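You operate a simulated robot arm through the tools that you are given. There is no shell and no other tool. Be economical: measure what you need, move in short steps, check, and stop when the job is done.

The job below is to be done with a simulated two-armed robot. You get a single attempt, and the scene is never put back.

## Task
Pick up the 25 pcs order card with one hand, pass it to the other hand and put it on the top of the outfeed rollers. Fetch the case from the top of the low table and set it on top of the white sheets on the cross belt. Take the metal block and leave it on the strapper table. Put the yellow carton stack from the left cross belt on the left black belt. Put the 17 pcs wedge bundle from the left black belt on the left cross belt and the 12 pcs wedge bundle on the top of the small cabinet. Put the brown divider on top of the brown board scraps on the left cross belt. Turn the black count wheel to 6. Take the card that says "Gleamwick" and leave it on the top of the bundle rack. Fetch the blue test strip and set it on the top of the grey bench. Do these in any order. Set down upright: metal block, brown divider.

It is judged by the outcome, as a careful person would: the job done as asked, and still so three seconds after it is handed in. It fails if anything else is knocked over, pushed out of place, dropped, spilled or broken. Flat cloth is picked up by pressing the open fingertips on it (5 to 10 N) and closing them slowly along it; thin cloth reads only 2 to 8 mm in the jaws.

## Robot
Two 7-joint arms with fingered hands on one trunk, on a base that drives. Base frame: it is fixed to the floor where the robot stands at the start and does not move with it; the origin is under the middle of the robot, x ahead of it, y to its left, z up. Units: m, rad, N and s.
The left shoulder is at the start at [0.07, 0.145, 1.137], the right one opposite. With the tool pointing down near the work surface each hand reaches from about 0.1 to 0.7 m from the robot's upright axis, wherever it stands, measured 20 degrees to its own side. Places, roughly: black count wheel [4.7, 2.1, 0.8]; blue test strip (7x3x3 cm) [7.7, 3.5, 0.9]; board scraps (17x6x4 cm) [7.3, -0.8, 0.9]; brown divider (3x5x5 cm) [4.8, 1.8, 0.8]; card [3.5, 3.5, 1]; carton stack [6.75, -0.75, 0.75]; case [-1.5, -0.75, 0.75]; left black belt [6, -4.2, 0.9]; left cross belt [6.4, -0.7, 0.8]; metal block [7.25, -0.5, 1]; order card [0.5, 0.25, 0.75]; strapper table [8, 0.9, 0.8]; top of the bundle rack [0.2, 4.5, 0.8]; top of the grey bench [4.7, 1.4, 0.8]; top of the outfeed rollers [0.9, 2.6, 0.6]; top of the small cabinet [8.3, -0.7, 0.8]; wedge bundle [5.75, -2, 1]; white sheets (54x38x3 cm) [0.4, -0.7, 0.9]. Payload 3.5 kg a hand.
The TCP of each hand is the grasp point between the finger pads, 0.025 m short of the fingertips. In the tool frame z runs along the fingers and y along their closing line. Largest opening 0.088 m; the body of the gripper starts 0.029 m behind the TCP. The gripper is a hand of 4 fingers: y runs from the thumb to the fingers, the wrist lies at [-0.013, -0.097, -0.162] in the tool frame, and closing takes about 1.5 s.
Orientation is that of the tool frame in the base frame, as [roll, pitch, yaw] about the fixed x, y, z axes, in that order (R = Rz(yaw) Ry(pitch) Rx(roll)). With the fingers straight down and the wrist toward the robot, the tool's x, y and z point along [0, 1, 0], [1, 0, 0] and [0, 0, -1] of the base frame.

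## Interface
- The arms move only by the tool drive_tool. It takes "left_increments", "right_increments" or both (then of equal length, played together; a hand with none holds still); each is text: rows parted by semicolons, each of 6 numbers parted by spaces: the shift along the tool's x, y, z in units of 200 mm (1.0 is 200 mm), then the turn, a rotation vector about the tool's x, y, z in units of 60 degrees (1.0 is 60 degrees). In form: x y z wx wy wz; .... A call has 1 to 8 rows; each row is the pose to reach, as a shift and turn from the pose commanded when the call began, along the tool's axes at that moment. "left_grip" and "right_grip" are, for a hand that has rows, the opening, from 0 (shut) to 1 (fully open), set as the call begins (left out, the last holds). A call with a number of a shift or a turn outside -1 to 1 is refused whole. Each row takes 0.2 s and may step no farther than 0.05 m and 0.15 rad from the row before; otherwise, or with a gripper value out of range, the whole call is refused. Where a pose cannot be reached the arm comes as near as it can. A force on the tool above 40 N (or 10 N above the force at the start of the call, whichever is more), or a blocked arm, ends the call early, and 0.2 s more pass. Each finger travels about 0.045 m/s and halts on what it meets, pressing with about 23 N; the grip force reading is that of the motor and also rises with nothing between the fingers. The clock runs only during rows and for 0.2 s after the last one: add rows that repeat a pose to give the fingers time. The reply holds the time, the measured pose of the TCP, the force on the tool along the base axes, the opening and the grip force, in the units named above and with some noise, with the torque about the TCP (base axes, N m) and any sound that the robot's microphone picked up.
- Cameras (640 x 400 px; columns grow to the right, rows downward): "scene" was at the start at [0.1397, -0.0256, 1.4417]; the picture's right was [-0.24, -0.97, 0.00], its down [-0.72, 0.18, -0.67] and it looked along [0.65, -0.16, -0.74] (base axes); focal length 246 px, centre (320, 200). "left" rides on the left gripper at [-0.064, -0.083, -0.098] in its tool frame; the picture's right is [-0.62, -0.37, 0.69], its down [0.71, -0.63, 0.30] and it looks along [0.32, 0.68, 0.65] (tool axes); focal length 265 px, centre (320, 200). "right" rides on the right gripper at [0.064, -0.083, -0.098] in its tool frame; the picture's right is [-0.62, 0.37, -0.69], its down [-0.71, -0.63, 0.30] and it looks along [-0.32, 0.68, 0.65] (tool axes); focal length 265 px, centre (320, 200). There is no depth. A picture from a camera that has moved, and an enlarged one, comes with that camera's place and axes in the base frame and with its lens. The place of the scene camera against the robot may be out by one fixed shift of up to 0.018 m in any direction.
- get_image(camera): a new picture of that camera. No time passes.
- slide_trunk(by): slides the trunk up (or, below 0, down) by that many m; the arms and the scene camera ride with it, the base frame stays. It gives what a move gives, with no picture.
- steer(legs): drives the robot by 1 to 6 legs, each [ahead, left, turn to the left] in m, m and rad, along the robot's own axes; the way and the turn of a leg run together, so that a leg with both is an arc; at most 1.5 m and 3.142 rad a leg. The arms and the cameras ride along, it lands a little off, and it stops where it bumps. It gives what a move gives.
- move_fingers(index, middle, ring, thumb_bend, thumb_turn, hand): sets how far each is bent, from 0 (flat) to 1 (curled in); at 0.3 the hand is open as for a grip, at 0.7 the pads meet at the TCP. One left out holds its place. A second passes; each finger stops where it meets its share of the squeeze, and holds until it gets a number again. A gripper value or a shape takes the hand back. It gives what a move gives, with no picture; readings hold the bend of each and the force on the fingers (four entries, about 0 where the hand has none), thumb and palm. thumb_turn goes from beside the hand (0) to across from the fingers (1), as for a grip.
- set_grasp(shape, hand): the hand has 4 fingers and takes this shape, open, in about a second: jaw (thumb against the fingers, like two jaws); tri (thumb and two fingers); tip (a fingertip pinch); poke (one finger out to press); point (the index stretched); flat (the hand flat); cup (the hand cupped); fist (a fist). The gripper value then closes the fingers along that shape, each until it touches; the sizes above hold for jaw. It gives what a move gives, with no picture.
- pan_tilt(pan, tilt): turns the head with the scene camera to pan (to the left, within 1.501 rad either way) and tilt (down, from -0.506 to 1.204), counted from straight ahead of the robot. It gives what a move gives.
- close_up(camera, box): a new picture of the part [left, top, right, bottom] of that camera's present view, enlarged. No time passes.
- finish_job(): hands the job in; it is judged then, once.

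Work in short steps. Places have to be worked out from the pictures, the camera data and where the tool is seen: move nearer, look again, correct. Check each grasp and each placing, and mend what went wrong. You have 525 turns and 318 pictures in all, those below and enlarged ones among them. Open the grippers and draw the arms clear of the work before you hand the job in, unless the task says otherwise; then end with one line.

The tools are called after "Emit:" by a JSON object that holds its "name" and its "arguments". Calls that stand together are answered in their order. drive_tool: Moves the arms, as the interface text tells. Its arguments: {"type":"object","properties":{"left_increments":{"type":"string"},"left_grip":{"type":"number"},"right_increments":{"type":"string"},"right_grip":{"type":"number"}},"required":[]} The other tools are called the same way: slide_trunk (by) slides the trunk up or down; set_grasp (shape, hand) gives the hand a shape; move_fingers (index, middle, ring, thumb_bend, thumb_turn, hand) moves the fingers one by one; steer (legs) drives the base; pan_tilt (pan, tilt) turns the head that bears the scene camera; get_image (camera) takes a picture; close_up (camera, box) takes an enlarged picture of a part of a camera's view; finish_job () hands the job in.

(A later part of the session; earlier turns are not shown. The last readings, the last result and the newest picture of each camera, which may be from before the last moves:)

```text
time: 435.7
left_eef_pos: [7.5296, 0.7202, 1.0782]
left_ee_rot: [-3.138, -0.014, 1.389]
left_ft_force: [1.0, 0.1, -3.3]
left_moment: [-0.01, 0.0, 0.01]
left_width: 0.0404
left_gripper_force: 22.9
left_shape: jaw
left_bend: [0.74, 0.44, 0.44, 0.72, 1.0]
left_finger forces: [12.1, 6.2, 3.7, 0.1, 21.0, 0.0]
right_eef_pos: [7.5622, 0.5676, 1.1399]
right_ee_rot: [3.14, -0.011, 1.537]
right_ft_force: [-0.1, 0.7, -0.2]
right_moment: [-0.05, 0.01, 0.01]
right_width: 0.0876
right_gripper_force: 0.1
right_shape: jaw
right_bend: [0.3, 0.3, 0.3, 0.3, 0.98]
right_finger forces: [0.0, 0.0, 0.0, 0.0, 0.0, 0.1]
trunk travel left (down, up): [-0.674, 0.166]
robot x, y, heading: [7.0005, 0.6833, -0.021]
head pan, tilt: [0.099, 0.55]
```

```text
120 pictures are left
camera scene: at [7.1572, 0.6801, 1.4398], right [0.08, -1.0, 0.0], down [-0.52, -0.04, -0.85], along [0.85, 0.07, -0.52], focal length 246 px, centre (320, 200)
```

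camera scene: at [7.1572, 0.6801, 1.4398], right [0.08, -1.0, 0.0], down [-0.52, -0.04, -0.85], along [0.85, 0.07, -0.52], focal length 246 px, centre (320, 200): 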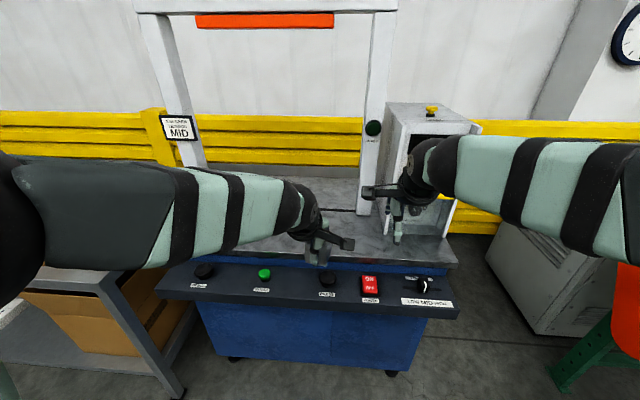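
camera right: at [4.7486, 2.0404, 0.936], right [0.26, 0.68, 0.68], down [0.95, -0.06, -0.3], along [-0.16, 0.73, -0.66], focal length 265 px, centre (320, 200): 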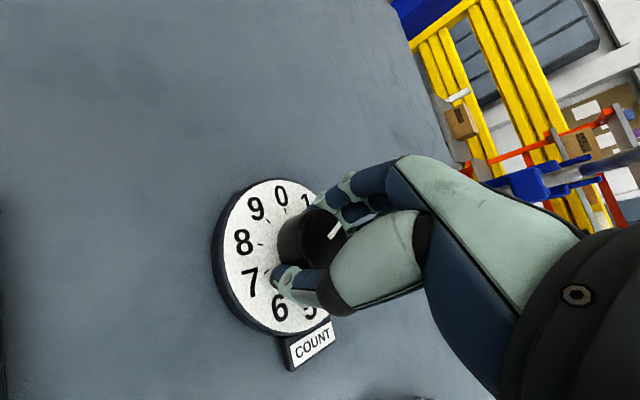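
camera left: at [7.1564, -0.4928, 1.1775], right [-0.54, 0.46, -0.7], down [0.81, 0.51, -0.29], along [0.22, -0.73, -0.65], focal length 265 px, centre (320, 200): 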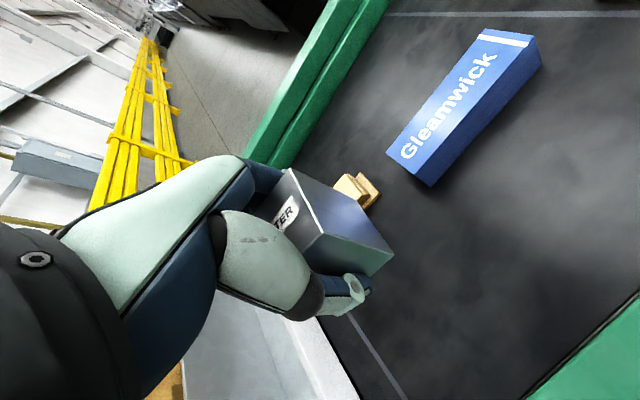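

The strapper table top (z≈0.82) lies in front of the arch, target ≈[7.92, 0.8]. Retract the right hand and drive forward.

Emit:
{"name": "drive_tool", "arguments": {"right_increments": "-0.1 -0.2 0 0 0 0; -0.2 -0.4 0 0 0 0; -0.3 -0.6 0 0 0 0; -0.4 -0.75 0 0 0 0"}}

Emit:
{"name": "steer", "arguments": {"legs": [[0.28, 0.03, 0.02]]}}

Emit:
{"name": "pan_tilt", "arguments": {"pan": 0.2, "tilt": 0.8}}

Emit:
{"name": "get_image", "arguments": {"camera": "scene"}}

Emit:
{"name": "get_image", "arguments": {"camera": "left"}}

```text
time: 436.7
left_eef_pos: [7.5274, 0.7207, 1.0788]
left_ee_rot: [-3.141, -0.016, 1.387]
left_ft_force: [-0.6, -0.4, -3.3]
left_moment: [-0.02, 0.0, 0.02]
left_width: 0.0401
left_gripper_force: 22.7
left_shape: jaw
left_bend: [0.74, 0.44, 0.44, 0.72, 1.0]
left_finger forces: [12.3, 6.0, 3.8, 0.1, 20.9, 0.0]
right_eef_pos: [7.4103, 0.4912, 1.1394]
right_ee_rot: [3.138, -0.012, 1.536]
right_ft_force: [-0.7, 0.5, -0.7]
right_moment: [0.0, -0.01, 0.01]
right_width: 0.0879
right_gripper_force: 0.1
right_shape: jaw
right_bend: [0.3, 0.3, 0.3, 0.3, 0.98]
right_finger forces: [0.0, 0.0, 0.1, 0.0, 0.0, 0.0]
trunk travel left (down, up): [-0.674, 0.166]
robot x, y, heading: [7.0037, 0.6789, -0.024]
head pan, tilt: [0.099, 0.55]
```

```text
time: 438.7
left_eef_pos: [7.8114, 0.7582, 1.0796]
left_ee_rot: [-3.139, -0.014, 1.409]
left_ft_force: [-0.3, -0.1, -2.4]
left_moment: [0.01, -0.02, -0.01]
left_width: 0.0404
left_gripper_force: 22.7
left_shape: jaw
left_bend: [0.74, 0.44, 0.44, 0.72, 1.0]
left_finger forces: [12.1, 6.2, 3.7, 0.0, 21.0, 0.0]
right_eef_pos: [7.6968, 0.5282, 1.1386]
right_ee_rot: [3.14, -0.013, 1.557]
right_ft_force: [0.8, 0.4, 0.1]
right_moment: [0.05, 0.0, -0.05]
right_width: 0.0878
right_gripper_force: 0.0
right_shape: jaw
right_bend: [0.3, 0.3, 0.3, 0.3, 0.98]
right_finger forces: [0.1, 0.1, 0.0, 0.0, 0.0, 0.0]
trunk travel left (down, up): [-0.674, 0.166]
robot x, y, heading: [7.2899, 0.706, -0.002]
head pan, tilt: [0.099, 0.55]
```

```text
time: 439.5
left_eef_pos: [7.8119, 0.7583, 1.0785]
left_ee_rot: [-3.138, -0.014, 1.407]
left_ft_force: [-0.2, 0.1, -3.2]
left_moment: [0.0, 0.0, 0.03]
left_width: 0.0399
left_gripper_force: 22.7
left_shape: jaw
left_bend: [0.74, 0.44, 0.44, 0.72, 1.0]
left_finger forces: [12.3, 6.0, 3.7, 0.1, 21.0, 0.0]
right_eef_pos: [7.6993, 0.5286, 1.1372]
right_ee_rot: [3.139, -0.012, 1.557]
right_ft_force: [-1.0, -0.5, -0.4]
right_moment: [0.02, -0.02, -0.03]
right_width: 0.0879
right_gripper_force: 0.1
right_shape: jaw
right_bend: [0.3, 0.3, 0.3, 0.3, 0.98]
right_finger forces: [0.0, 0.0, 0.0, 0.0, 0.0, 0.0]
trunk travel left (down, up): [-0.674, 0.166]
robot x, y, heading: [7.2873, 0.7086, -0.002]
head pan, tilt: [0.201, 0.799]
```

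```text
119 pictures are left
camera scene: at [7.4308, 0.7168, 1.4185], right [0.2, -0.98, 0.0], down [-0.7, -0.14, -0.7], along [0.68, 0.14, -0.72], focal length 246 px, centre (320, 200)
```

scene: 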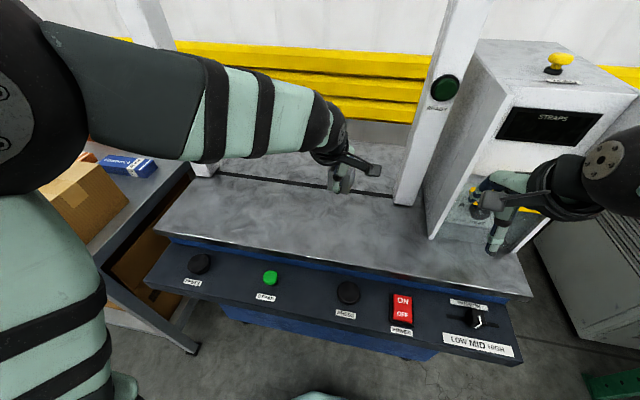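

```text
118 pictures are left
camera left: at [7.7187, 0.7073, 1.1763], right [-0.46, -0.54, -0.7], down [-0.51, 0.81, -0.29], along [0.73, 0.22, -0.65], focal length 265 px, centre (320, 200)
```

left: 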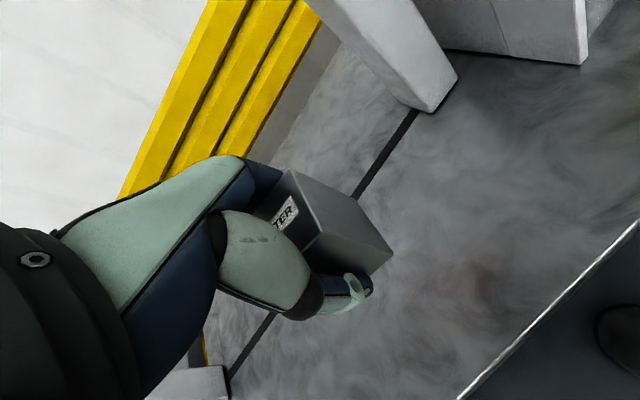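

Lower the block onto the table front area at ≈[7.88, 0.77].

Emit:
{"name": "drive_tool", "arguments": {"left_increments": "0.05 0.17 0 0 0 0; 0.106 0.337 0.05 0 0 0; 0.106 0.337 0.25 0 0 0; 0.106 0.337 0.5 0 0 0; 0.106 0.337 0.7 0 0 0; 0.106 0.337 0.85 0 0 0; 0.106 0.337 0.95 0 0 0"}}

Emit:
{"name": "get_image", "arguments": {"camera": "left"}}

Emit:
{"name": "get_image", "arguments": {"camera": "scene"}}

```text
time: 441.1
left_eef_pos: [7.8824, 0.7699, 0.889]
left_ee_rot: [-3.138, -0.015, 1.409]
left_ft_force: [-0.2, 0.5, -3.1]
left_moment: [0.01, 0.01, 0.02]
left_width: 0.0402
left_gripper_force: 23.1
left_shape: jaw
left_bend: [0.74, 0.44, 0.44, 0.72, 1.0]
left_finger forces: [12.0, 6.0, 3.7, 0.0, 20.6, 0.0]
right_eef_pos: [7.7004, 0.5287, 1.1374]
right_ee_rot: [3.141, -0.011, 1.555]
right_ft_force: [0.6, -1.0, 0.6]
right_moment: [-0.02, 0.01, 0.0]
right_width: 0.0878
right_gripper_force: 0.1
right_shape: jaw
right_bend: [0.3, 0.3, 0.3, 0.3, 0.98]
right_finger forces: [0.1, 0.1, 0.0, 0.0, 0.0, 0.1]
trunk travel left (down, up): [-0.674, 0.166]
robot x, y, heading: [7.2865, 0.706, -0.0]
head pan, tilt: [0.201, 0.799]
```

```text
117 pictures are left
camera left: at [7.7895, 0.7181, 0.9866], right [-0.46, -0.54, -0.7], down [-0.51, 0.81, -0.29], along [0.73, 0.22, -0.65], focal length 265 px, centre (320, 200)
```

left: 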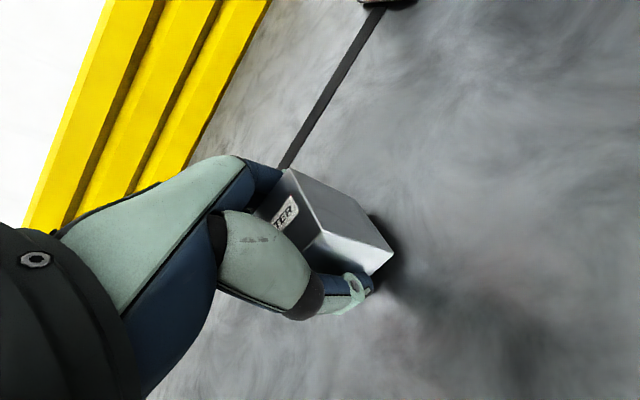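

```text
116 pictures are left
camera scene: at [7.4313, 0.7169, 1.4184], right [0.2, -0.98, 0.0], down [-0.7, -0.14, -0.7], along [0.68, 0.14, -0.72], focal length 246 px, centre (320, 200)
```

scene: 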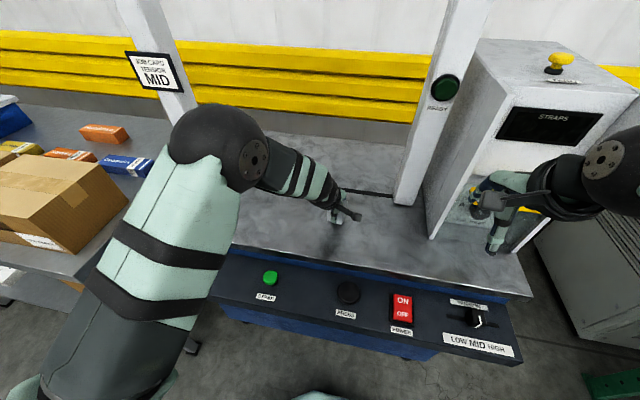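

Emit:
{"name": "drive_tool", "arguments": {"left_increments": "0 0 0.05 0 0 0; 0 0 0.1 0 0 0; 0 0 0.14 0 0 0"}}

Emit:
{"name": "drive_tool", "arguments": {"left_increments": "0 0 0.03 0 0 0; 0 0 0.05 0 0 0"}}

```text
time: 441.9
left_eef_pos: [7.8876, 0.7689, 0.877]
left_ee_rot: [3.112, -0.01, 1.411]
left_ft_force: [-11.3, 1.3, 26.6]
left_moment: [0.04, 0.74, -0.01]
left_width: 0.0409
left_gripper_force: 22.5
left_shape: jaw
left_bend: [0.74, 0.46, 0.47, 0.73, 1.0]
left_finger forces: [10.5, 4.6, 3.8, 0.1, 35.6, 0.1]
right_eef_pos: [7.6949, 0.5283, 1.1403]
right_ee_rot: [3.137, -0.013, 1.555]
right_ft_force: [0.1, 0.5, -0.3]
right_moment: [-0.03, 0.01, 0.0]
right_width: 0.088
right_gripper_force: 0.1
right_shape: jaw
right_bend: [0.3, 0.3, 0.3, 0.3, 0.98]
right_finger forces: [0.1, 0.0, 0.0, 0.0, 0.0, 0.0]
trunk travel left (down, up): [-0.674, 0.166]
robot x, y, heading: [7.2895, 0.7076, 0.001]
head pan, tilt: [0.201, 0.799]
stopped in row 3 (left hand): the force on the tool passed its limit at 47 N (the readings are from after the stop); the commanded pose is now the measured one
```

```text
time: 442.3
left_eef_pos: [7.8921, 0.7684, 0.8766]
left_ee_rot: [3.094, -0.008, 1.411]
left_ft_force: [-10.9, 0.3, 27.3]
left_moment: [0.05, 1.14, 0.0]
left_width: 0.0406
left_gripper_force: 22.7
left_shape: jaw
left_bend: [0.74, 0.46, 0.48, 0.74, 1.0]
left_finger forces: [10.4, 4.1, 3.0, 0.0, 40.3, 0.0]
right_eef_pos: [7.6948, 0.528, 1.1402]
right_ee_rot: [3.136, -0.014, 1.555]
right_ft_force: [0.9, -0.4, -0.6]
right_moment: [0.02, 0.02, 0.0]
right_width: 0.0879
right_gripper_force: 0.0
right_shape: jaw
right_bend: [0.3, 0.3, 0.3, 0.3, 0.98]
right_finger forces: [0.0, 0.0, 0.1, 0.1, 0.1, 0.0]
trunk travel left (down, up): [-0.674, 0.166]
robot x, y, heading: [7.2807, 0.707, -0.003]
head pan, tilt: [0.201, 0.799]
stopped in row 2 (left hand): the force on the tool passed its limit at 44 N (the readings are from after the stop); the commanded pose is now the measured one
```

On the table (contact). Ease up slightly and open.

Emit:
{"name": "drive_tool", "arguments": {"left_increments": "0 -0.02 -0.015 0.04 0 0; 0 -0.02 -0.025 0.045 0 0"}}

Emit:
{"name": "drive_tool", "arguments": {"left_increments": "0 0 0 0 0 0; 0 0 0 0 0 0; 0 0 0 0 0 0; 0 0 0 0 0 0; 0 0 0 0 0 0", "left_grip": 1}}

Emit:
{"name": "get_image", "arguments": {"camera": "left"}}

```text
time: 442.9
left_eef_pos: [7.8876, 0.7697, 0.8768]
left_ee_rot: [-3.132, -0.01, 1.413]
left_ft_force: [3.9, -0.7, 9.6]
left_moment: [-0.02, -0.27, -0.01]
left_width: 0.0414
left_gripper_force: 22.5
left_shape: jaw
left_bend: [0.74, 0.44, 0.44, 0.74, 1.0]
left_finger forces: [15.5, 7.8, 4.2, 0.1, 21.5, 0.1]
right_eef_pos: [7.6971, 0.5284, 1.1384]
right_ee_rot: [3.137, -0.015, 1.556]
right_ft_force: [0.4, -0.7, -0.2]
right_moment: [-0.02, -0.04, 0.04]
right_width: 0.0876
right_gripper_force: 0.0
right_shape: jaw
right_bend: [0.3, 0.3, 0.3, 0.3, 0.98]
right_finger forces: [0.1, 0.1, 0.0, 0.0, 0.1, 0.0]
trunk travel left (down, up): [-0.674, 0.166]
robot x, y, heading: [7.285, 0.7051, -0.003]
head pan, tilt: [0.201, 0.799]
```

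```text
time: 444.1
left_eef_pos: [7.8874, 0.7706, 0.8756]
left_ee_rot: [-3.129, -0.01, 1.412]
left_ft_force: [-0.4, 0.5, 2.9]
left_moment: [0.01, -0.1, -0.02]
left_width: 0.0867
left_gripper_force: 0.1
left_shape: jaw
left_bend: [0.3, 0.3, 0.3, 0.3, 0.98]
left_finger forces: [0.1, 2.5, 0.0, 0.0, 0.1, 0.0]
right_eef_pos: [7.6967, 0.5269, 1.1396]
right_ee_rot: [3.138, -0.012, 1.556]
right_ft_force: [0.3, -0.2, -0.6]
right_moment: [0.0, -0.01, -0.02]
right_width: 0.0876
right_gripper_force: 0.0
right_shape: jaw
right_bend: [0.3, 0.3, 0.3, 0.3, 0.98]
right_finger forces: [0.0, 0.0, 0.0, 0.0, 0.1, 0.0]
trunk travel left (down, up): [-0.674, 0.166]
robot x, y, heading: [7.2865, 0.7088, -0.002]
head pan, tilt: [0.201, 0.799]
```

```text
115 pictures are left
camera left: at [7.795, 0.7184, 0.9751], right [-0.47, -0.55, -0.69], down [-0.51, 0.81, -0.29], along [0.72, 0.22, -0.66], focal length 265 px, centre (320, 200)
```

left: 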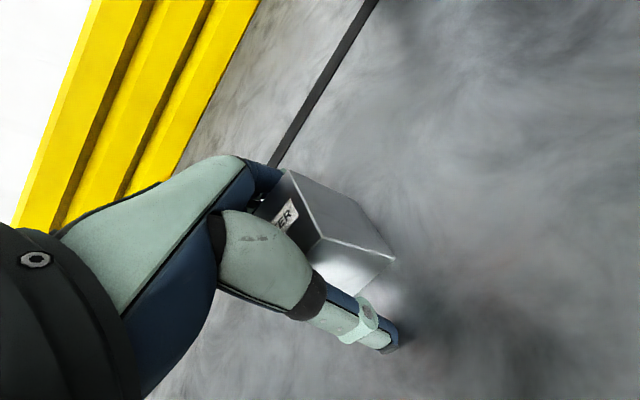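

Emit:
{"name": "drive_tool", "arguments": {"left_increments": "0 0 -0.15 0 0 0; 0 0 -0.3 0 0 0; 0 0 -0.5 0 0 0; 0 0 -0.75 0 0 0; 0 0 -1 0 0 0"}}

Emit:
{"name": "get_image", "arguments": {"camera": "left"}}

```text
time: 445.3
left_eef_pos: [7.8868, 0.7681, 1.0772]
left_ee_rot: [-3.131, -0.01, 1.413]
left_ft_force: [1.0, -0.5, 0.5]
left_moment: [-0.04, 0.01, -0.02]
left_width: 0.0879
left_gripper_force: 0.0
left_shape: jaw
left_bend: [0.3, 0.3, 0.3, 0.3, 0.98]
left_finger forces: [0.1, 0.0, 0.2, 0.0, 0.0, 0.0]
right_eef_pos: [7.6968, 0.5275, 1.1381]
right_ee_rot: [3.139, -0.013, 1.557]
right_ft_force: [-0.5, -0.5, -0.2]
right_moment: [-0.01, -0.03, 0.02]
right_width: 0.0877
right_gripper_force: 0.0
right_shape: jaw
right_bend: [0.3, 0.3, 0.3, 0.3, 0.98]
right_finger forces: [0.1, 0.1, 0.1, 0.1, 0.0, 0.1]
trunk travel left (down, up): [-0.674, 0.166]
robot x, y, heading: [7.2875, 0.7027, -0.005]
head pan, tilt: [0.201, 0.799]
```

```text
114 pictures are left
camera left: at [7.7953, 0.7163, 1.1751], right [-0.47, -0.55, -0.69], down [-0.51, 0.81, -0.29], along [0.72, 0.22, -0.66], focal length 265 px, centre (320, 200)
```

left: 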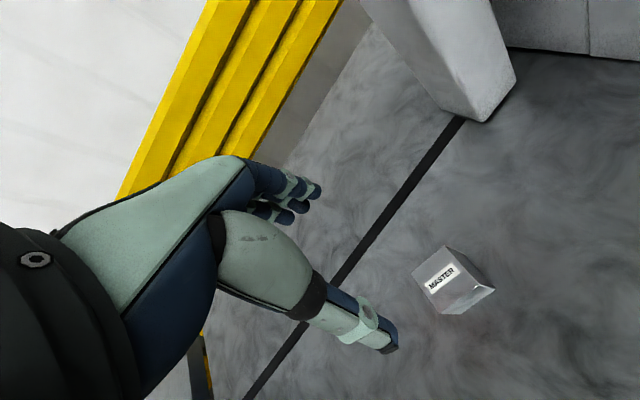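

Metal block stands on the strapper table. Next the blue test strip at about (7.7, 3.5): drive there along the aisle.

Emit:
{"name": "drive_tool", "arguments": {"left_increments": "0 -0.2 -0.1 0 0 -0.05; 0 -0.4 -0.15 0 0 -0.1; 0 -0.6 -0.2 0 0 -0.15; 0 -0.8 -0.2 0 0 -0.15"}}

Emit:
{"name": "steer", "arguments": {"legs": [[-0.5, 0, 0], [0, 1.4, 0], [0, 1.2, 0]]}}

Emit:
{"name": "pan_tilt", "arguments": {"pan": 0, "tilt": 0.5}}

Emit:
{"name": "get_image", "arguments": {"camera": "scene"}}

```text
time: 446.3
left_eef_pos: [7.7302, 0.7956, 1.1182]
left_ee_rot: [-3.135, -0.011, 1.571]
left_ft_force: [-0.1, -0.3, 0.5]
left_moment: [0.0, -0.01, -0.03]
left_width: 0.0877
left_gripper_force: 0.0
left_shape: jaw
left_bend: [0.3, 0.3, 0.3, 0.3, 0.98]
left_finger forces: [0.0, 0.0, 0.0, 0.1, 0.0, 0.0]
right_eef_pos: [7.6969, 0.5318, 1.1384]
right_ee_rot: [3.139, -0.011, 1.555]
right_ft_force: [-0.6, 1.4, 0.3]
right_moment: [0.0, 0.02, -0.02]
right_width: 0.0875
right_gripper_force: 0.0
right_shape: jaw
right_bend: [0.3, 0.3, 0.3, 0.3, 0.98]
right_finger forces: [0.0, 0.0, 0.0, 0.0, 0.0, 0.0]
trunk travel left (down, up): [-0.674, 0.166]
robot x, y, heading: [7.2887, 0.7047, -0.004]
head pan, tilt: [0.201, 0.799]
```

```text
time: 461.6
left_eef_pos: [7.1879, 3.423, 1.1179]
left_ee_rot: [-3.132, -0.01, 1.591]
left_ft_force: [0.2, 0.5, -0.5]
left_moment: [0.0, 0.01, 0.01]
left_width: 0.0877
left_gripper_force: 0.1
left_shape: jaw
left_bend: [0.3, 0.3, 0.3, 0.3, 0.98]
left_finger forces: [0.1, 0.1, 0.1, 0.1, 0.0, 0.0]
right_eef_pos: [7.159, 3.1565, 1.1377]
right_ee_rot: [3.14, -0.013, 1.576]
right_ft_force: [0.6, 0.1, 0.4]
right_moment: [-0.02, 0.02, 0.02]
right_width: 0.0877
right_gripper_force: 0.0
right_shape: jaw
right_bend: [0.3, 0.3, 0.3, 0.3, 0.98]
right_finger forces: [0.0, 0.0, 0.1, 0.0, 0.0, 0.0]
trunk travel left (down, up): [-0.674, 0.166]
robot x, y, heading: [6.7458, 3.3248, 0.024]
head pan, tilt: [0.201, 0.799]
```

```text
time: 462.4
left_eef_pos: [7.1883, 3.4232, 1.1182]
left_ee_rot: [-3.131, -0.011, 1.59]
left_ft_force: [-0.3, 0.4, 0.5]
left_moment: [0.01, 0.02, 0.03]
left_width: 0.0878
left_gripper_force: 0.0
left_shape: jaw
left_bend: [0.3, 0.3, 0.3, 0.3, 0.98]
left_finger forces: [0.1, 0.0, 0.0, 0.0, 0.1, 0.0]
right_eef_pos: [7.1611, 3.1566, 1.1376]
right_ee_rot: [3.14, -0.011, 1.577]
right_ft_force: [0.0, -0.4, -0.3]
right_moment: [0.03, 0.01, 0.01]
right_width: 0.0879
right_gripper_force: 0.1
right_shape: jaw
right_bend: [0.3, 0.3, 0.3, 0.3, 0.98]
right_finger forces: [0.1, 0.0, 0.0, 0.1, 0.0, 0.1]
trunk travel left (down, up): [-0.674, 0.166]
robot x, y, heading: [6.7498, 3.3255, 0.027]
head pan, tilt: [0.0, 0.499]
```

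```text
113 pictures are left
camera scene: at [6.8997, 3.3236, 1.4444], right [0.02, -1.0, 0.0], down [-0.48, -0.01, -0.88], along [0.88, 0.02, -0.48], focal length 246 px, centre (320, 200)
```

scene: 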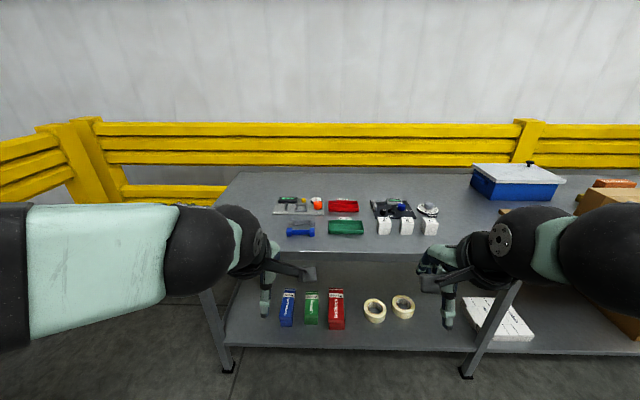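

Emit:
{"name": "close_up", "arguments": {"camera": "scene", "box": [260, 185, 460, 255]}}

```text
3.20 times, centred on (360, 220) of scene
camera zoom: at [6.8997, 3.3236, 1.4444], right [0.02, -1.0, 0.0], down [-0.48, -0.01, -0.88], along [0.88, 0.02, -0.48], focal length 788 px, centre (192, 136)
```

zoom: 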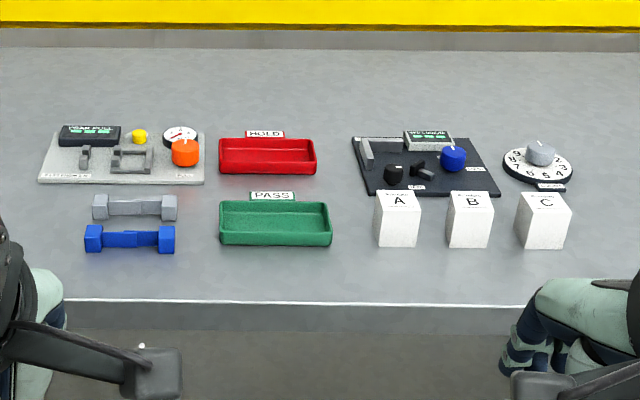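

The blue test strip is the dumbbell-shaped piece at ≈[7.69, 3.42]. Move forward and look with the left camera.

Emit:
{"name": "steer", "arguments": {"legs": [[0.33, 0.0, -0.025]]}}

Emit:
{"name": "drive_tool", "arguments": {"left_increments": "0 0.15 0 0 0 0; 0 0.3 0.1 0 0 0; 0 0.45 0.2 0 0 0; 0 0.6 0.3 0 0 0"}}

Emit:
{"name": "get_image", "arguments": {"camera": "left"}}

```text
time: 464.6
left_eef_pos: [7.5178, 3.4139, 1.1177]
left_ee_rot: [-3.132, -0.012, 1.565]
left_ft_force: [0.9, -0.9, 0.1]
left_moment: [-0.05, -0.01, 0.0]
left_width: 0.0879
left_gripper_force: 0.1
left_shape: jaw
left_bend: [0.3, 0.3, 0.3, 0.3, 0.98]
left_finger forces: [0.1, 0.1, 0.0, 0.1, 0.1, 0.0]
right_eef_pos: [7.4824, 3.1503, 1.1391]
right_ee_rot: [3.137, -0.013, 1.552]
right_ft_force: [0.8, -0.3, -0.7]
right_moment: [0.0, 0.04, 0.02]
right_width: 0.0876
right_gripper_force: 0.1
right_shape: jaw
right_bend: [0.3, 0.3, 0.3, 0.3, 0.98]
right_finger forces: [0.1, 0.0, 0.0, 0.1, 0.1, 0.0]
trunk travel left (down, up): [-0.674, 0.166]
robot x, y, heading: [7.0751, 3.3266, 0.001]
head pan, tilt: [0.0, 0.499]
```

```text
time: 465.6
left_eef_pos: [7.6388, 3.4125, 1.0578]
left_ee_rot: [-3.132, -0.013, 1.565]
left_ft_force: [-0.1, 0.0, 0.1]
left_moment: [-0.01, 0.0, -0.02]
left_width: 0.0878
left_gripper_force: 0.1
left_shape: jaw
left_bend: [0.3, 0.3, 0.3, 0.3, 0.98]
left_finger forces: [0.0, 0.1, 0.0, 0.0, 0.0, 0.0]
right_eef_pos: [7.485, 3.1489, 1.1381]
right_ee_rot: [3.139, -0.014, 1.552]
right_ft_force: [-0.7, -0.2, -0.3]
right_moment: [0.02, 0.02, 0.01]
right_width: 0.0878
right_gripper_force: 0.0
right_shape: jaw
right_bend: [0.3, 0.3, 0.3, 0.3, 0.98]
right_finger forces: [0.0, 0.0, 0.0, 0.0, 0.1, 0.0]
trunk travel left (down, up): [-0.674, 0.166]
robot x, y, heading: [7.0727, 3.3304, -0.008]
head pan, tilt: [0.0, 0.499]
```

```text
111 pictures are left
camera left: at [7.5558, 3.3475, 1.1563], right [-0.38, -0.61, -0.7], down [-0.63, 0.72, -0.29], along [0.68, 0.33, -0.66], focal length 265 px, centre (320, 200)
```

left: 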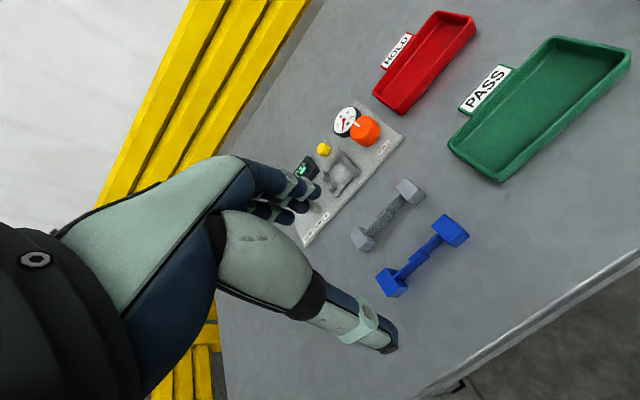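

Emit:
{"name": "drive_tool", "arguments": {"left_increments": "0.05 0.186 0.15 0 0 0; 0.05 0.186 0.3 0 0 0; 0.05 0.186 0.42 0 0 0", "left_grip": 0.8}}

Emit:
{"name": "get_image", "arguments": {"camera": "left"}}

```text
time: 466.4
left_eef_pos: [7.6725, 3.4256, 0.973]
left_ee_rot: [-3.133, -0.012, 1.567]
left_ft_force: [-0.8, -0.8, -0.4]
left_moment: [-0.03, -0.02, -0.04]
left_width: 0.0704
left_gripper_force: 0.1
left_shape: jaw
left_bend: [0.27, 0.34, 0.31, 0.49, 0.99]
left_finger forces: [0.0, 0.0, 0.0, 0.0, 0.1, 0.0]
right_eef_pos: [7.4832, 3.1493, 1.1383]
right_ee_rot: [3.136, -0.011, 1.552]
right_ft_force: [0.3, -0.9, -0.8]
right_moment: [-0.01, 0.0, 0.01]
right_width: 0.088
right_gripper_force: 0.0
right_shape: jaw
right_bend: [0.3, 0.3, 0.3, 0.3, 0.98]
right_finger forces: [0.0, 0.1, 0.0, 0.0, 0.0, 0.0]
trunk travel left (down, up): [-0.674, 0.166]
robot x, y, heading: [7.0719, 3.3294, 0.002]
head pan, tilt: [0.0, 0.499]
```

```text
110 pictures are left
camera left: at [7.5893, 3.3601, 1.072], right [-0.38, -0.61, -0.7], down [-0.63, 0.72, -0.29], along [0.68, 0.33, -0.66], focal length 265 px, centre (320, 200)
```

left: 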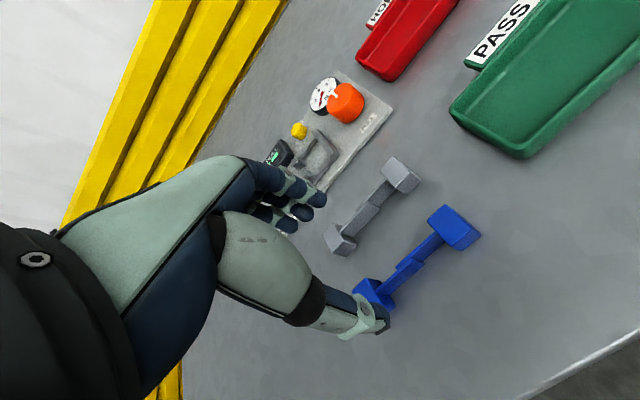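

Emit:
{"name": "drive_tool", "arguments": {"left_increments": "0.055 0.11 0.2 0 0 0; 0.055 0.11 0.35 0 0 0; 0.055 0.11 0.45 0 0 0"}}

Emit:
{"name": "get_image", "arguments": {"camera": "left"}}

```text
time: 467.2
left_eef_pos: [7.6922, 3.437, 0.8923]
left_ee_rot: [3.126, -0.012, 1.568]
left_ft_force: [-4.8, 0.4, 32.8]
left_moment: [0.9, -1.45, 0.15]
left_width: 0.0703
left_gripper_force: 0.0
left_shape: jaw
left_bend: [0.27, 0.34, 0.23, 0.49, 0.99]
left_finger forces: [0.0, 0.0, 32.6, 0.0, 0.1, 0.0]
right_eef_pos: [7.475, 3.1478, 1.1424]
right_ee_rot: [3.132, -0.014, 1.551]
right_ft_force: [-0.8, 1.0, 0.7]
right_moment: [0.02, -0.04, 0.02]
right_width: 0.0877
right_gripper_force: 0.1
right_shape: jaw
right_bend: [0.3, 0.3, 0.3, 0.3, 0.98]
right_finger forces: [0.1, 0.1, 0.0, 0.0, 0.1, 0.0]
trunk travel left (down, up): [-0.674, 0.166]
robot x, y, heading: [7.0759, 3.3322, -0.004]
head pan, tilt: [0.0, 0.499]
```

```text
109 pictures are left
camera left: at [7.6066, 3.3713, 0.9888], right [-0.36, -0.61, -0.71], down [-0.62, 0.72, -0.3], along [0.69, 0.33, -0.64], focal length 265 px, centre (320, 200)
```

left: 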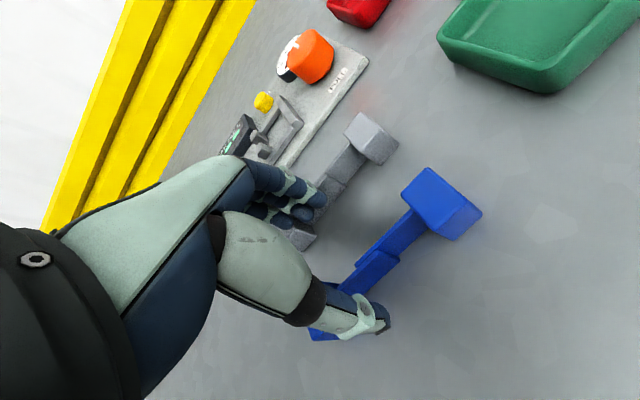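

A finger touched the grey strip behind. Raise at once; the true height is ≈0.855 so the blue strip is at ≈[7.678, 3.424]. Use the narrow fingertip pinch on its thin middle.

Emit:
{"name": "drive_tool", "arguments": {"left_increments": "0 0 -0.15 0 0 0; 0 0 -0.35 0 0 0; 0 -0.08 -0.5 0 0 0"}}

Emit:
{"name": "set_grasp", "arguments": {"hand": "left", "shape": "tip"}}

Emit:
{"name": "get_image", "arguments": {"camera": "left"}}

```text
time: 468.0
left_eef_pos: [7.6774, 3.4355, 0.9825]
left_ee_rot: [-3.131, -0.013, 1.565]
left_ft_force: [-0.1, 0.2, -1.1]
left_moment: [0.03, 0.0, 0.01]
left_width: 0.0705
left_gripper_force: 0.0
left_shape: jaw
left_bend: [0.27, 0.34, 0.31, 0.49, 0.99]
left_finger forces: [0.0, 0.0, 0.1, 0.0, 0.1, 0.0]
right_eef_pos: [7.4822, 3.1496, 1.1392]
right_ee_rot: [3.136, -0.013, 1.552]
right_ft_force: [0.4, 0.4, 0.6]
right_moment: [0.03, 0.0, -0.02]
right_width: 0.0878
right_gripper_force: 0.0
right_shape: jaw
right_bend: [0.3, 0.3, 0.3, 0.3, 0.98]
right_finger forces: [0.1, 0.0, 0.1, 0.0, 0.0, 0.0]
trunk travel left (down, up): [-0.674, 0.166]
robot x, y, heading: [7.0739, 3.3281, -0.005]
head pan, tilt: [0.0, 0.499]
```

```text
time: 468.9
left_eef_pos: [7.6796, 3.4362, 0.9821]
left_ee_rot: [-3.133, -0.013, 1.565]
left_ft_force: [0.2, -0.2, -0.4]
left_moment: [0.02, -0.01, -0.03]
left_width: 0.088
left_gripper_force: 0.1
left_shape: tip
left_bend: [0.3, 0.98, 0.99, 0.3, 0.98]
left_finger forces: [0.0, 0.1, 0.0, 0.0, 0.0, 0.0]
right_eef_pos: [7.4845, 3.1499, 1.139]
right_ee_rot: [3.14, -0.012, 1.551]
right_ft_force: [-0.2, -0.1, -0.1]
right_moment: [-0.01, -0.01, 0.0]
right_width: 0.0878
right_gripper_force: 0.0
right_shape: jaw
right_bend: [0.3, 0.3, 0.3, 0.3, 0.98]
right_finger forces: [0.0, 0.0, 0.1, 0.1, 0.1, 0.1]
trunk travel left (down, up): [-0.674, 0.166]
robot x, y, heading: [7.0753, 3.3287, -0.007]
head pan, tilt: [0.0, 0.499]
```

```text
108 pictures are left
camera left: at [7.5952, 3.3719, 1.0809], right [-0.38, -0.61, -0.7], down [-0.63, 0.72, -0.29], along [0.68, 0.33, -0.66], focal length 265 px, centre (320, 200)
```

left: 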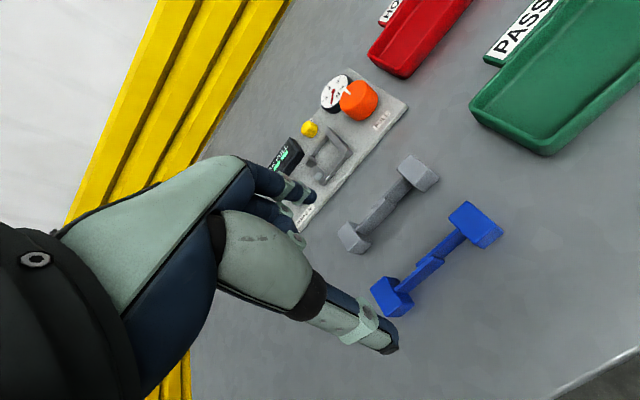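

Custom pinch: curl index and ring, keep middle partly bent against the thumb, and position over the strip's middle.

Emit:
{"name": "move_fingers", "arguments": {"hand": "left", "index": 1, "middle": 0.45, "ring": 1, "thumb_bend": 0.4, "thumb_turn": 1}}

Emit:
{"name": "drive_tool", "arguments": {"left_increments": "-0.06 -0.015 0.1 0 0 0; -0.06 -0.015 0.25 0 0 0; -0.06 -0.015 0.35 0 0 0"}}

Emit:
{"name": "get_image", "arguments": {"camera": "left"}}

```text
time: 469.9
left_eef_pos: [7.6787, 3.4366, 0.9821]
left_ee_rot: [-3.133, -0.012, 1.565]
left_ft_force: [0.0, 0.3, -0.4]
left_moment: [-0.01, -0.01, 0.0]
left_width: 0.0486
left_gripper_force: 0.0
left_shape: fingers
left_bend: [1.0, 0.45, 1.0, 0.4, 0.99]
left_finger forces: [0.1, 0.1, 0.0, 0.0, 0.1, 0.0]
right_eef_pos: [7.4839, 3.1505, 1.1391]
right_ee_rot: [3.14, -0.013, 1.552]
right_ft_force: [0.4, 0.4, 0.2]
right_moment: [-0.01, 0.01, 0.01]
right_width: 0.0878
right_gripper_force: 0.0
right_shape: jaw
right_bend: [0.3, 0.3, 0.3, 0.3, 0.98]
right_finger forces: [0.1, 0.0, 0.0, 0.0, 0.0, 0.0]
trunk travel left (down, up): [-0.674, 0.166]
robot x, y, heading: [7.0704, 3.3298, -0.003]
head pan, tilt: [0.0, 0.499]
```

```text
time: 470.7
left_eef_pos: [7.676, 3.4256, 0.9121]
left_ee_rot: [-3.134, -0.011, 1.565]
left_ft_force: [-0.5, -0.4, 0.3]
left_moment: [-0.05, 0.02, 0.02]
left_width: 0.0484
left_gripper_force: 0.0
left_shape: fingers
left_bend: [1.0, 0.45, 1.0, 0.4, 0.99]
left_finger forces: [0.0, 0.1, 0.0, 0.0, 0.0, 0.1]
right_eef_pos: [7.4846, 3.1496, 1.1369]
right_ee_rot: [3.137, -0.01, 1.55]
right_ft_force: [-0.4, 0.5, -0.4]
right_moment: [0.02, 0.0, 0.02]
right_width: 0.0879
right_gripper_force: 0.2
right_shape: jaw
right_bend: [0.3, 0.3, 0.3, 0.3, 0.98]
right_finger forces: [0.0, 0.0, 0.0, 0.0, 0.0, 0.0]
trunk travel left (down, up): [-0.674, 0.166]
robot x, y, heading: [7.0731, 3.3288, -0.002]
head pan, tilt: [0.0, 0.499]
```

```text
107 pictures are left
camera left: at [7.5928, 3.3603, 1.0105], right [-0.38, -0.61, -0.7], down [-0.63, 0.72, -0.29], along [0.68, 0.33, -0.66], focal length 265 px, centre (320, 200)
```

left: 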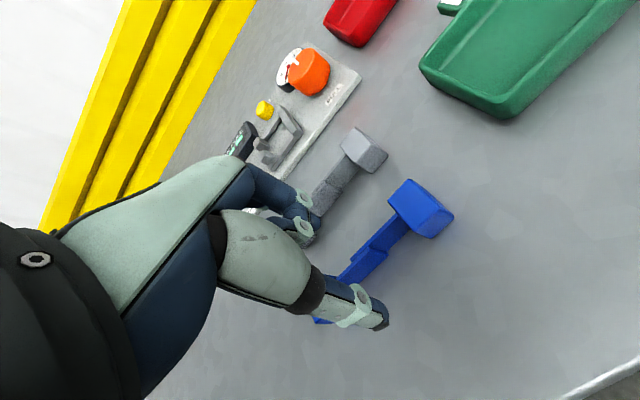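

Well centred. Descend and pinch.

Emit:
{"name": "drive_tool", "arguments": {"left_increments": "0 0 0.1 0 0 0; 0 0 0.18 0 0 0; 0 0 0.225 0 0 0"}}

Emit:
{"name": "move_fingers", "arguments": {"hand": "left", "middle": 0.75, "thumb_bend": 0.75}}

Emit:
{"name": "get_image", "arguments": {"camera": "left"}}

```text
time: 471.5
left_eef_pos: [7.6775, 3.4249, 0.8758]
left_ee_rot: [3.128, -0.01, 1.569]
left_ft_force: [3.4, 0.7, 36.7]
left_moment: [0.18, -0.51, 0.03]
left_width: 0.048
left_gripper_force: 18.4
left_shape: fingers
left_bend: [1.0, 0.4, 1.0, 0.4, 0.99]
left_finger forces: [0.0, 25.6, 0.0, 0.0, 10.7, 0.0]
right_eef_pos: [7.4778, 3.1484, 1.1408]
right_ee_rot: [3.135, -0.014, 1.552]
right_ft_force: [-0.7, -0.3, -0.2]
right_moment: [-0.01, -0.03, 0.0]
right_width: 0.0876
right_gripper_force: 0.0
right_shape: jaw
right_bend: [0.3, 0.3, 0.3, 0.3, 0.98]
right_finger forces: [0.0, 0.0, 0.1, 0.0, 0.0, 0.1]
trunk travel left (down, up): [-0.674, 0.166]
robot x, y, heading: [7.0703, 3.3286, -0.0]
head pan, tilt: [0.0, 0.499]
```

```text
time: 472.5
left_eef_pos: [7.6762, 3.4241, 0.876]
left_ee_rot: [3.128, -0.01, 1.567]
left_ft_force: [1.1, -0.1, 42.2]
left_moment: [0.24, -0.42, 0.11]
left_width: 0.0471
left_gripper_force: 20.6
left_shape: fingers
left_bend: [1.0, 0.4, 1.0, 0.45, 1.0]
left_finger forces: [0.0, 28.0, 0.0, 0.0, 14.0, 0.0]
right_eef_pos: [7.4792, 3.1494, 1.1406]
right_ee_rot: [3.134, -0.013, 1.552]
right_ft_force: [0.8, 0.9, -0.4]
right_moment: [0.0, 0.02, 0.01]
right_width: 0.0875
right_gripper_force: 0.1
right_shape: jaw
right_bend: [0.3, 0.3, 0.3, 0.3, 0.98]
right_finger forces: [0.1, 0.1, 0.0, 0.0, 0.0, 0.0]
trunk travel left (down, up): [-0.674, 0.166]
robot x, y, heading: [7.0706, 3.3298, 0.001]
head pan, tilt: [0.0, 0.499]
```

```text
106 pictures are left
camera left: at [7.5899, 3.3595, 0.9728], right [-0.36, -0.61, -0.7], down [-0.62, 0.72, -0.3], along [0.69, 0.33, -0.64], focal length 265 px, centre (320, 200)
```

left: 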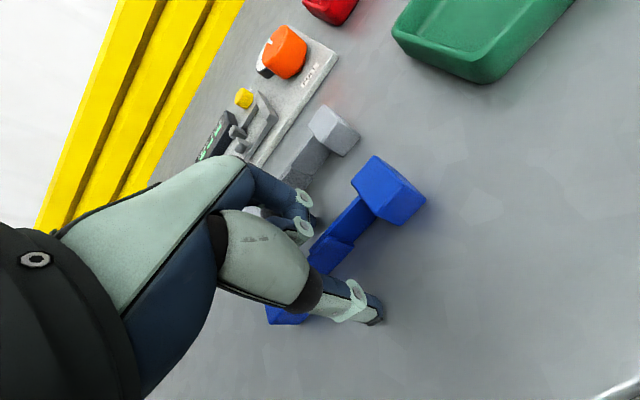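

The fingertips are on the bench. Raise 8 mm and close.

Emit:
{"name": "drive_tool", "arguments": {"left_increments": "0 0 -0.045 0 0 0; 0 0 -0.065 0 0 0"}}

Emit:
{"name": "move_fingers", "arguments": {"hand": "left", "middle": 0.8, "thumb_bend": 0.8}}

Emit:
{"name": "get_image", "arguments": {"camera": "left"}}

```text
time: 473.1
left_eef_pos: [7.6736, 3.4251, 0.8788]
left_ee_rot: [-3.129, -0.012, 1.565]
left_ft_force: [2.7, -0.5, 7.7]
left_moment: [0.05, -0.33, -0.01]
left_width: 0.0425
left_gripper_force: 3.5
left_shape: fingers
left_bend: [1.0, 0.45, 1.0, 0.54, 1.0]
left_finger forces: [0.0, 7.8, 0.1, 0.1, 0.1, 0.0]
right_eef_pos: [7.4823, 3.1496, 1.1381]
right_ee_rot: [3.139, -0.014, 1.552]
right_ft_force: [0.2, 0.6, 1.3]
right_moment: [0.0, 0.01, 0.0]
right_width: 0.0877
right_gripper_force: 0.1
right_shape: jaw
right_bend: [0.3, 0.3, 0.3, 0.3, 0.98]
right_finger forces: [0.0, 0.0, 0.1, 0.1, 0.1, 0.1]
trunk travel left (down, up): [-0.674, 0.166]
robot x, y, heading: [7.0718, 3.3305, -0.007]
head pan, tilt: [0.0, 0.499]
```

```text
time: 474.1
left_eef_pos: [7.6753, 3.4256, 0.8802]
left_ee_rot: [-3.131, -0.013, 1.564]
left_ft_force: [1.0, -0.6, -0.2]
left_moment: [0.02, -0.03, 0.0]
left_width: 0.0319
left_gripper_force: 5.4
left_shape: fingers
left_bend: [1.0, 0.79, 1.0, 0.79, 1.0]
left_finger forces: [0.0, 6.7, 0.0, 0.0, 3.3, 0.1]
right_eef_pos: [7.4848, 3.1496, 1.1383]
right_ee_rot: [3.14, -0.012, 1.552]
right_ft_force: [0.0, -0.4, -0.4]
right_moment: [-0.04, 0.0, -0.02]
right_width: 0.0873
right_gripper_force: 0.1
right_shape: jaw
right_bend: [0.3, 0.3, 0.3, 0.3, 0.98]
right_finger forces: [0.0, 0.0, 0.0, 0.1, 0.0, 0.0]
trunk travel left (down, up): [-0.674, 0.166]
robot x, y, heading: [7.0725, 3.3351, -0.001]
head pan, tilt: [0.0, 0.499]
```

```text
105 pictures are left
camera left: at [7.5923, 3.3606, 0.9784], right [-0.38, -0.61, -0.7], down [-0.63, 0.72, -0.29], along [0.68, 0.33, -0.66], focal length 265 px, centre (320, 200)
```

left: 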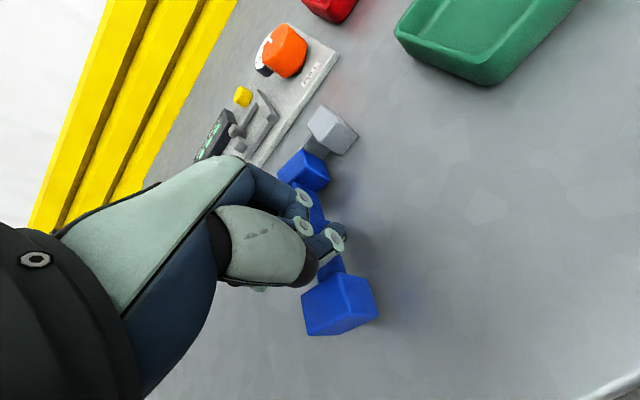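

The strip twisted in the pinch. Squeeze more and look closely before lifting.

Emit:
{"name": "move_fingers", "arguments": {"hand": "left", "middle": 1.0, "thumb_bend": 1.0}}

Emit:
{"name": "close_up", "arguments": {"camera": "left", "box": [200, 80, 420, 350]}}

Emit:
{"name": "close_up", "arguments": {"camera": "scene", "box": [180, 180, 340, 330]}}

```text
time: 475.1
left_eef_pos: [7.6766, 3.4252, 0.8802]
left_ee_rot: [-3.133, -0.011, 1.566]
left_ft_force: [0.3, -0.4, 0.4]
left_moment: [0.02, 0.0, -0.04]
left_width: 0.0247
left_gripper_force: 0.0
left_shape: fingers
left_bend: [1.0, 1.0, 1.0, 0.92, 1.0]
left_finger forces: [0.0, 0.0, 0.0, 0.0, 0.1, 0.0]
right_eef_pos: [7.4837, 3.1494, 1.1382]
right_ee_rot: [3.14, -0.011, 1.551]
right_ft_force: [0.9, 0.0, -0.2]
right_moment: [-0.02, 0.01, 0.03]
right_width: 0.0876
right_gripper_force: 0.0
right_shape: jaw
right_bend: [0.3, 0.3, 0.3, 0.3, 0.98]
right_finger forces: [0.0, 0.0, 0.1, 0.0, 0.0, 0.0]
trunk travel left (down, up): [-0.674, 0.166]
robot x, y, heading: [7.0723, 3.3277, -0.007]
head pan, tilt: [0.0, 0.499]
```

```text
1.48 times, centred on (310, 215) of left
camera zoom: at [7.5923, 3.3606, 0.9787], right [-0.38, -0.61, -0.7], down [-0.63, 0.72, -0.29], along [0.68, 0.33, -0.66], focal length 393 px, centre (335, 178)
```

zoom: 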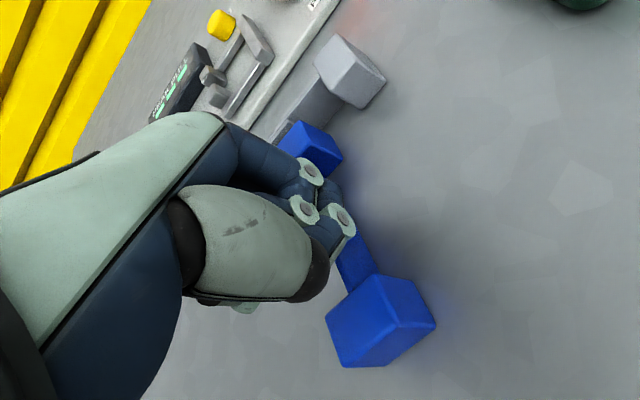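

```text
2.67 times, centred on (260, 255) of scene
camera zoom: at [7.2277, 3.323, 1.4445], right [0.0, -1.0, 0.0], down [-0.48, 0.0, -0.88], along [0.88, 0.0, -0.48], focal length 656 px, centre (480, 53)
```

zoom: 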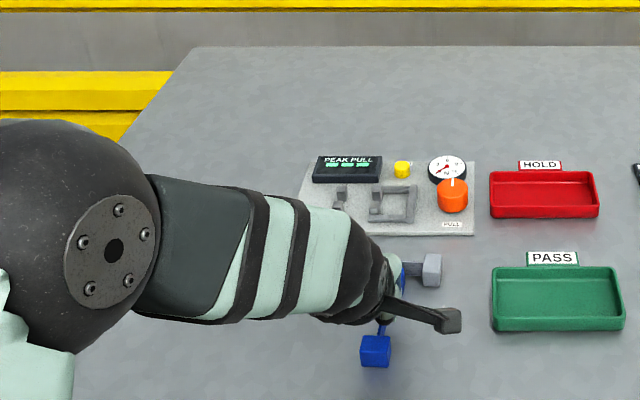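

Emit:
{"name": "drive_tool", "arguments": {"left_increments": "0 0 -0.1 0 0 0; 0 0 -0.3 0 0 0; 0 0 -0.5 0 0 0; 0 -0.2 -0.6 0 0 0; 0 -0.4 -0.6 0 0 0"}}

Emit:
{"name": "set_grasp", "arguments": {"hand": "left", "shape": "jaw"}}

Emit:
{"name": "get_image", "arguments": {"camera": "left"}}

Emit:
{"name": "close_up", "arguments": {"camera": "scene", "box": [240, 190, 400, 330]}}

```text
time: 476.3
left_eef_pos: [7.5953, 3.4279, 1.0017]
left_ee_rot: [-3.135, -0.012, 1.569]
left_ft_force: [-0.7, -0.5, 0.0]
left_moment: [0.04, 0.0, 0.01]
left_width: 0.0249
left_gripper_force: 0.0
left_shape: fingers
left_bend: [1.0, 1.0, 1.0, 0.92, 1.0]
left_finger forces: [0.0, 0.1, 0.1, 0.0, 0.0, 0.0]
right_eef_pos: [7.4828, 3.149, 1.139]
right_ee_rot: [3.138, -0.013, 1.552]
right_ft_force: [-0.1, -0.7, 0.6]
right_moment: [-0.03, -0.03, -0.02]
right_width: 0.0875
right_gripper_force: 0.1
right_shape: jaw
right_bend: [0.3, 0.3, 0.3, 0.3, 0.98]
right_finger forces: [0.0, 0.0, 0.0, 0.0, 0.0, 0.1]
trunk travel left (down, up): [-0.674, 0.166]
robot x, y, heading: [7.0735, 3.327, -0.005]
head pan, tilt: [0.0, 0.499]
```

```text
time: 477.2
left_eef_pos: [7.5971, 3.4268, 0.9988]
left_ee_rot: [-3.133, -0.012, 1.567]
left_ft_force: [-0.3, 0.3, 0.3]
left_moment: [0.02, -0.02, -0.03]
left_width: 0.0877
left_gripper_force: 0.0
left_shape: jaw
left_bend: [0.3, 0.3, 0.3, 0.3, 0.98]
left_finger forces: [0.1, 0.1, 0.1, 0.0, 0.1, 0.1]
right_eef_pos: [7.4827, 3.1494, 1.1381]
right_ee_rot: [3.139, -0.012, 1.551]
right_ft_force: [1.0, 0.1, -0.6]
right_moment: [-0.04, -0.01, -0.03]
right_width: 0.0877
right_gripper_force: 0.0
right_shape: jaw
right_bend: [0.3, 0.3, 0.3, 0.3, 0.98]
right_finger forces: [0.1, 0.0, 0.0, 0.0, 0.0, 0.0]
trunk travel left (down, up): [-0.674, 0.166]
robot x, y, heading: [7.0731, 3.3299, -0.007]
head pan, tilt: [0.0, 0.499]
```

```text
102 pictures are left
camera left: at [7.5129, 3.362, 1.0985], right [-0.38, -0.61, -0.7], down [-0.63, 0.72, -0.29], along [0.68, 0.33, -0.66], focal length 265 px, centre (320, 200)
```

left: 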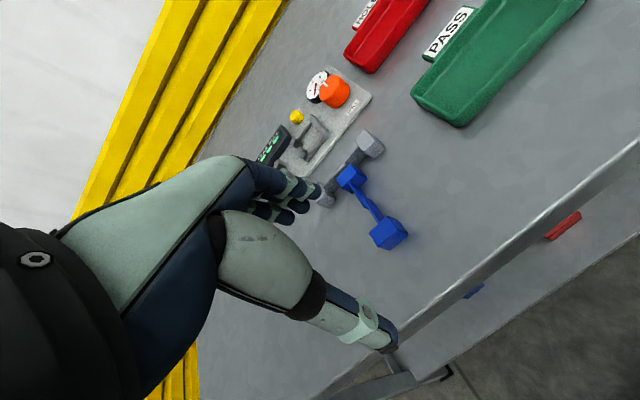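

```text
2.86 times, centred on (320, 260) of scene
camera zoom: at [7.2277, 3.323, 1.4445], right [0.0, -1.0, 0.0], down [-0.48, 0.0, -0.88], along [0.88, 0.0, -0.48], focal length 703 px, centre (320, 29)
```

zoom: 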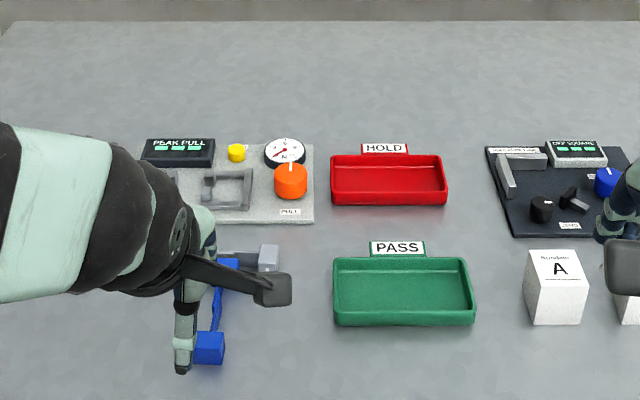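

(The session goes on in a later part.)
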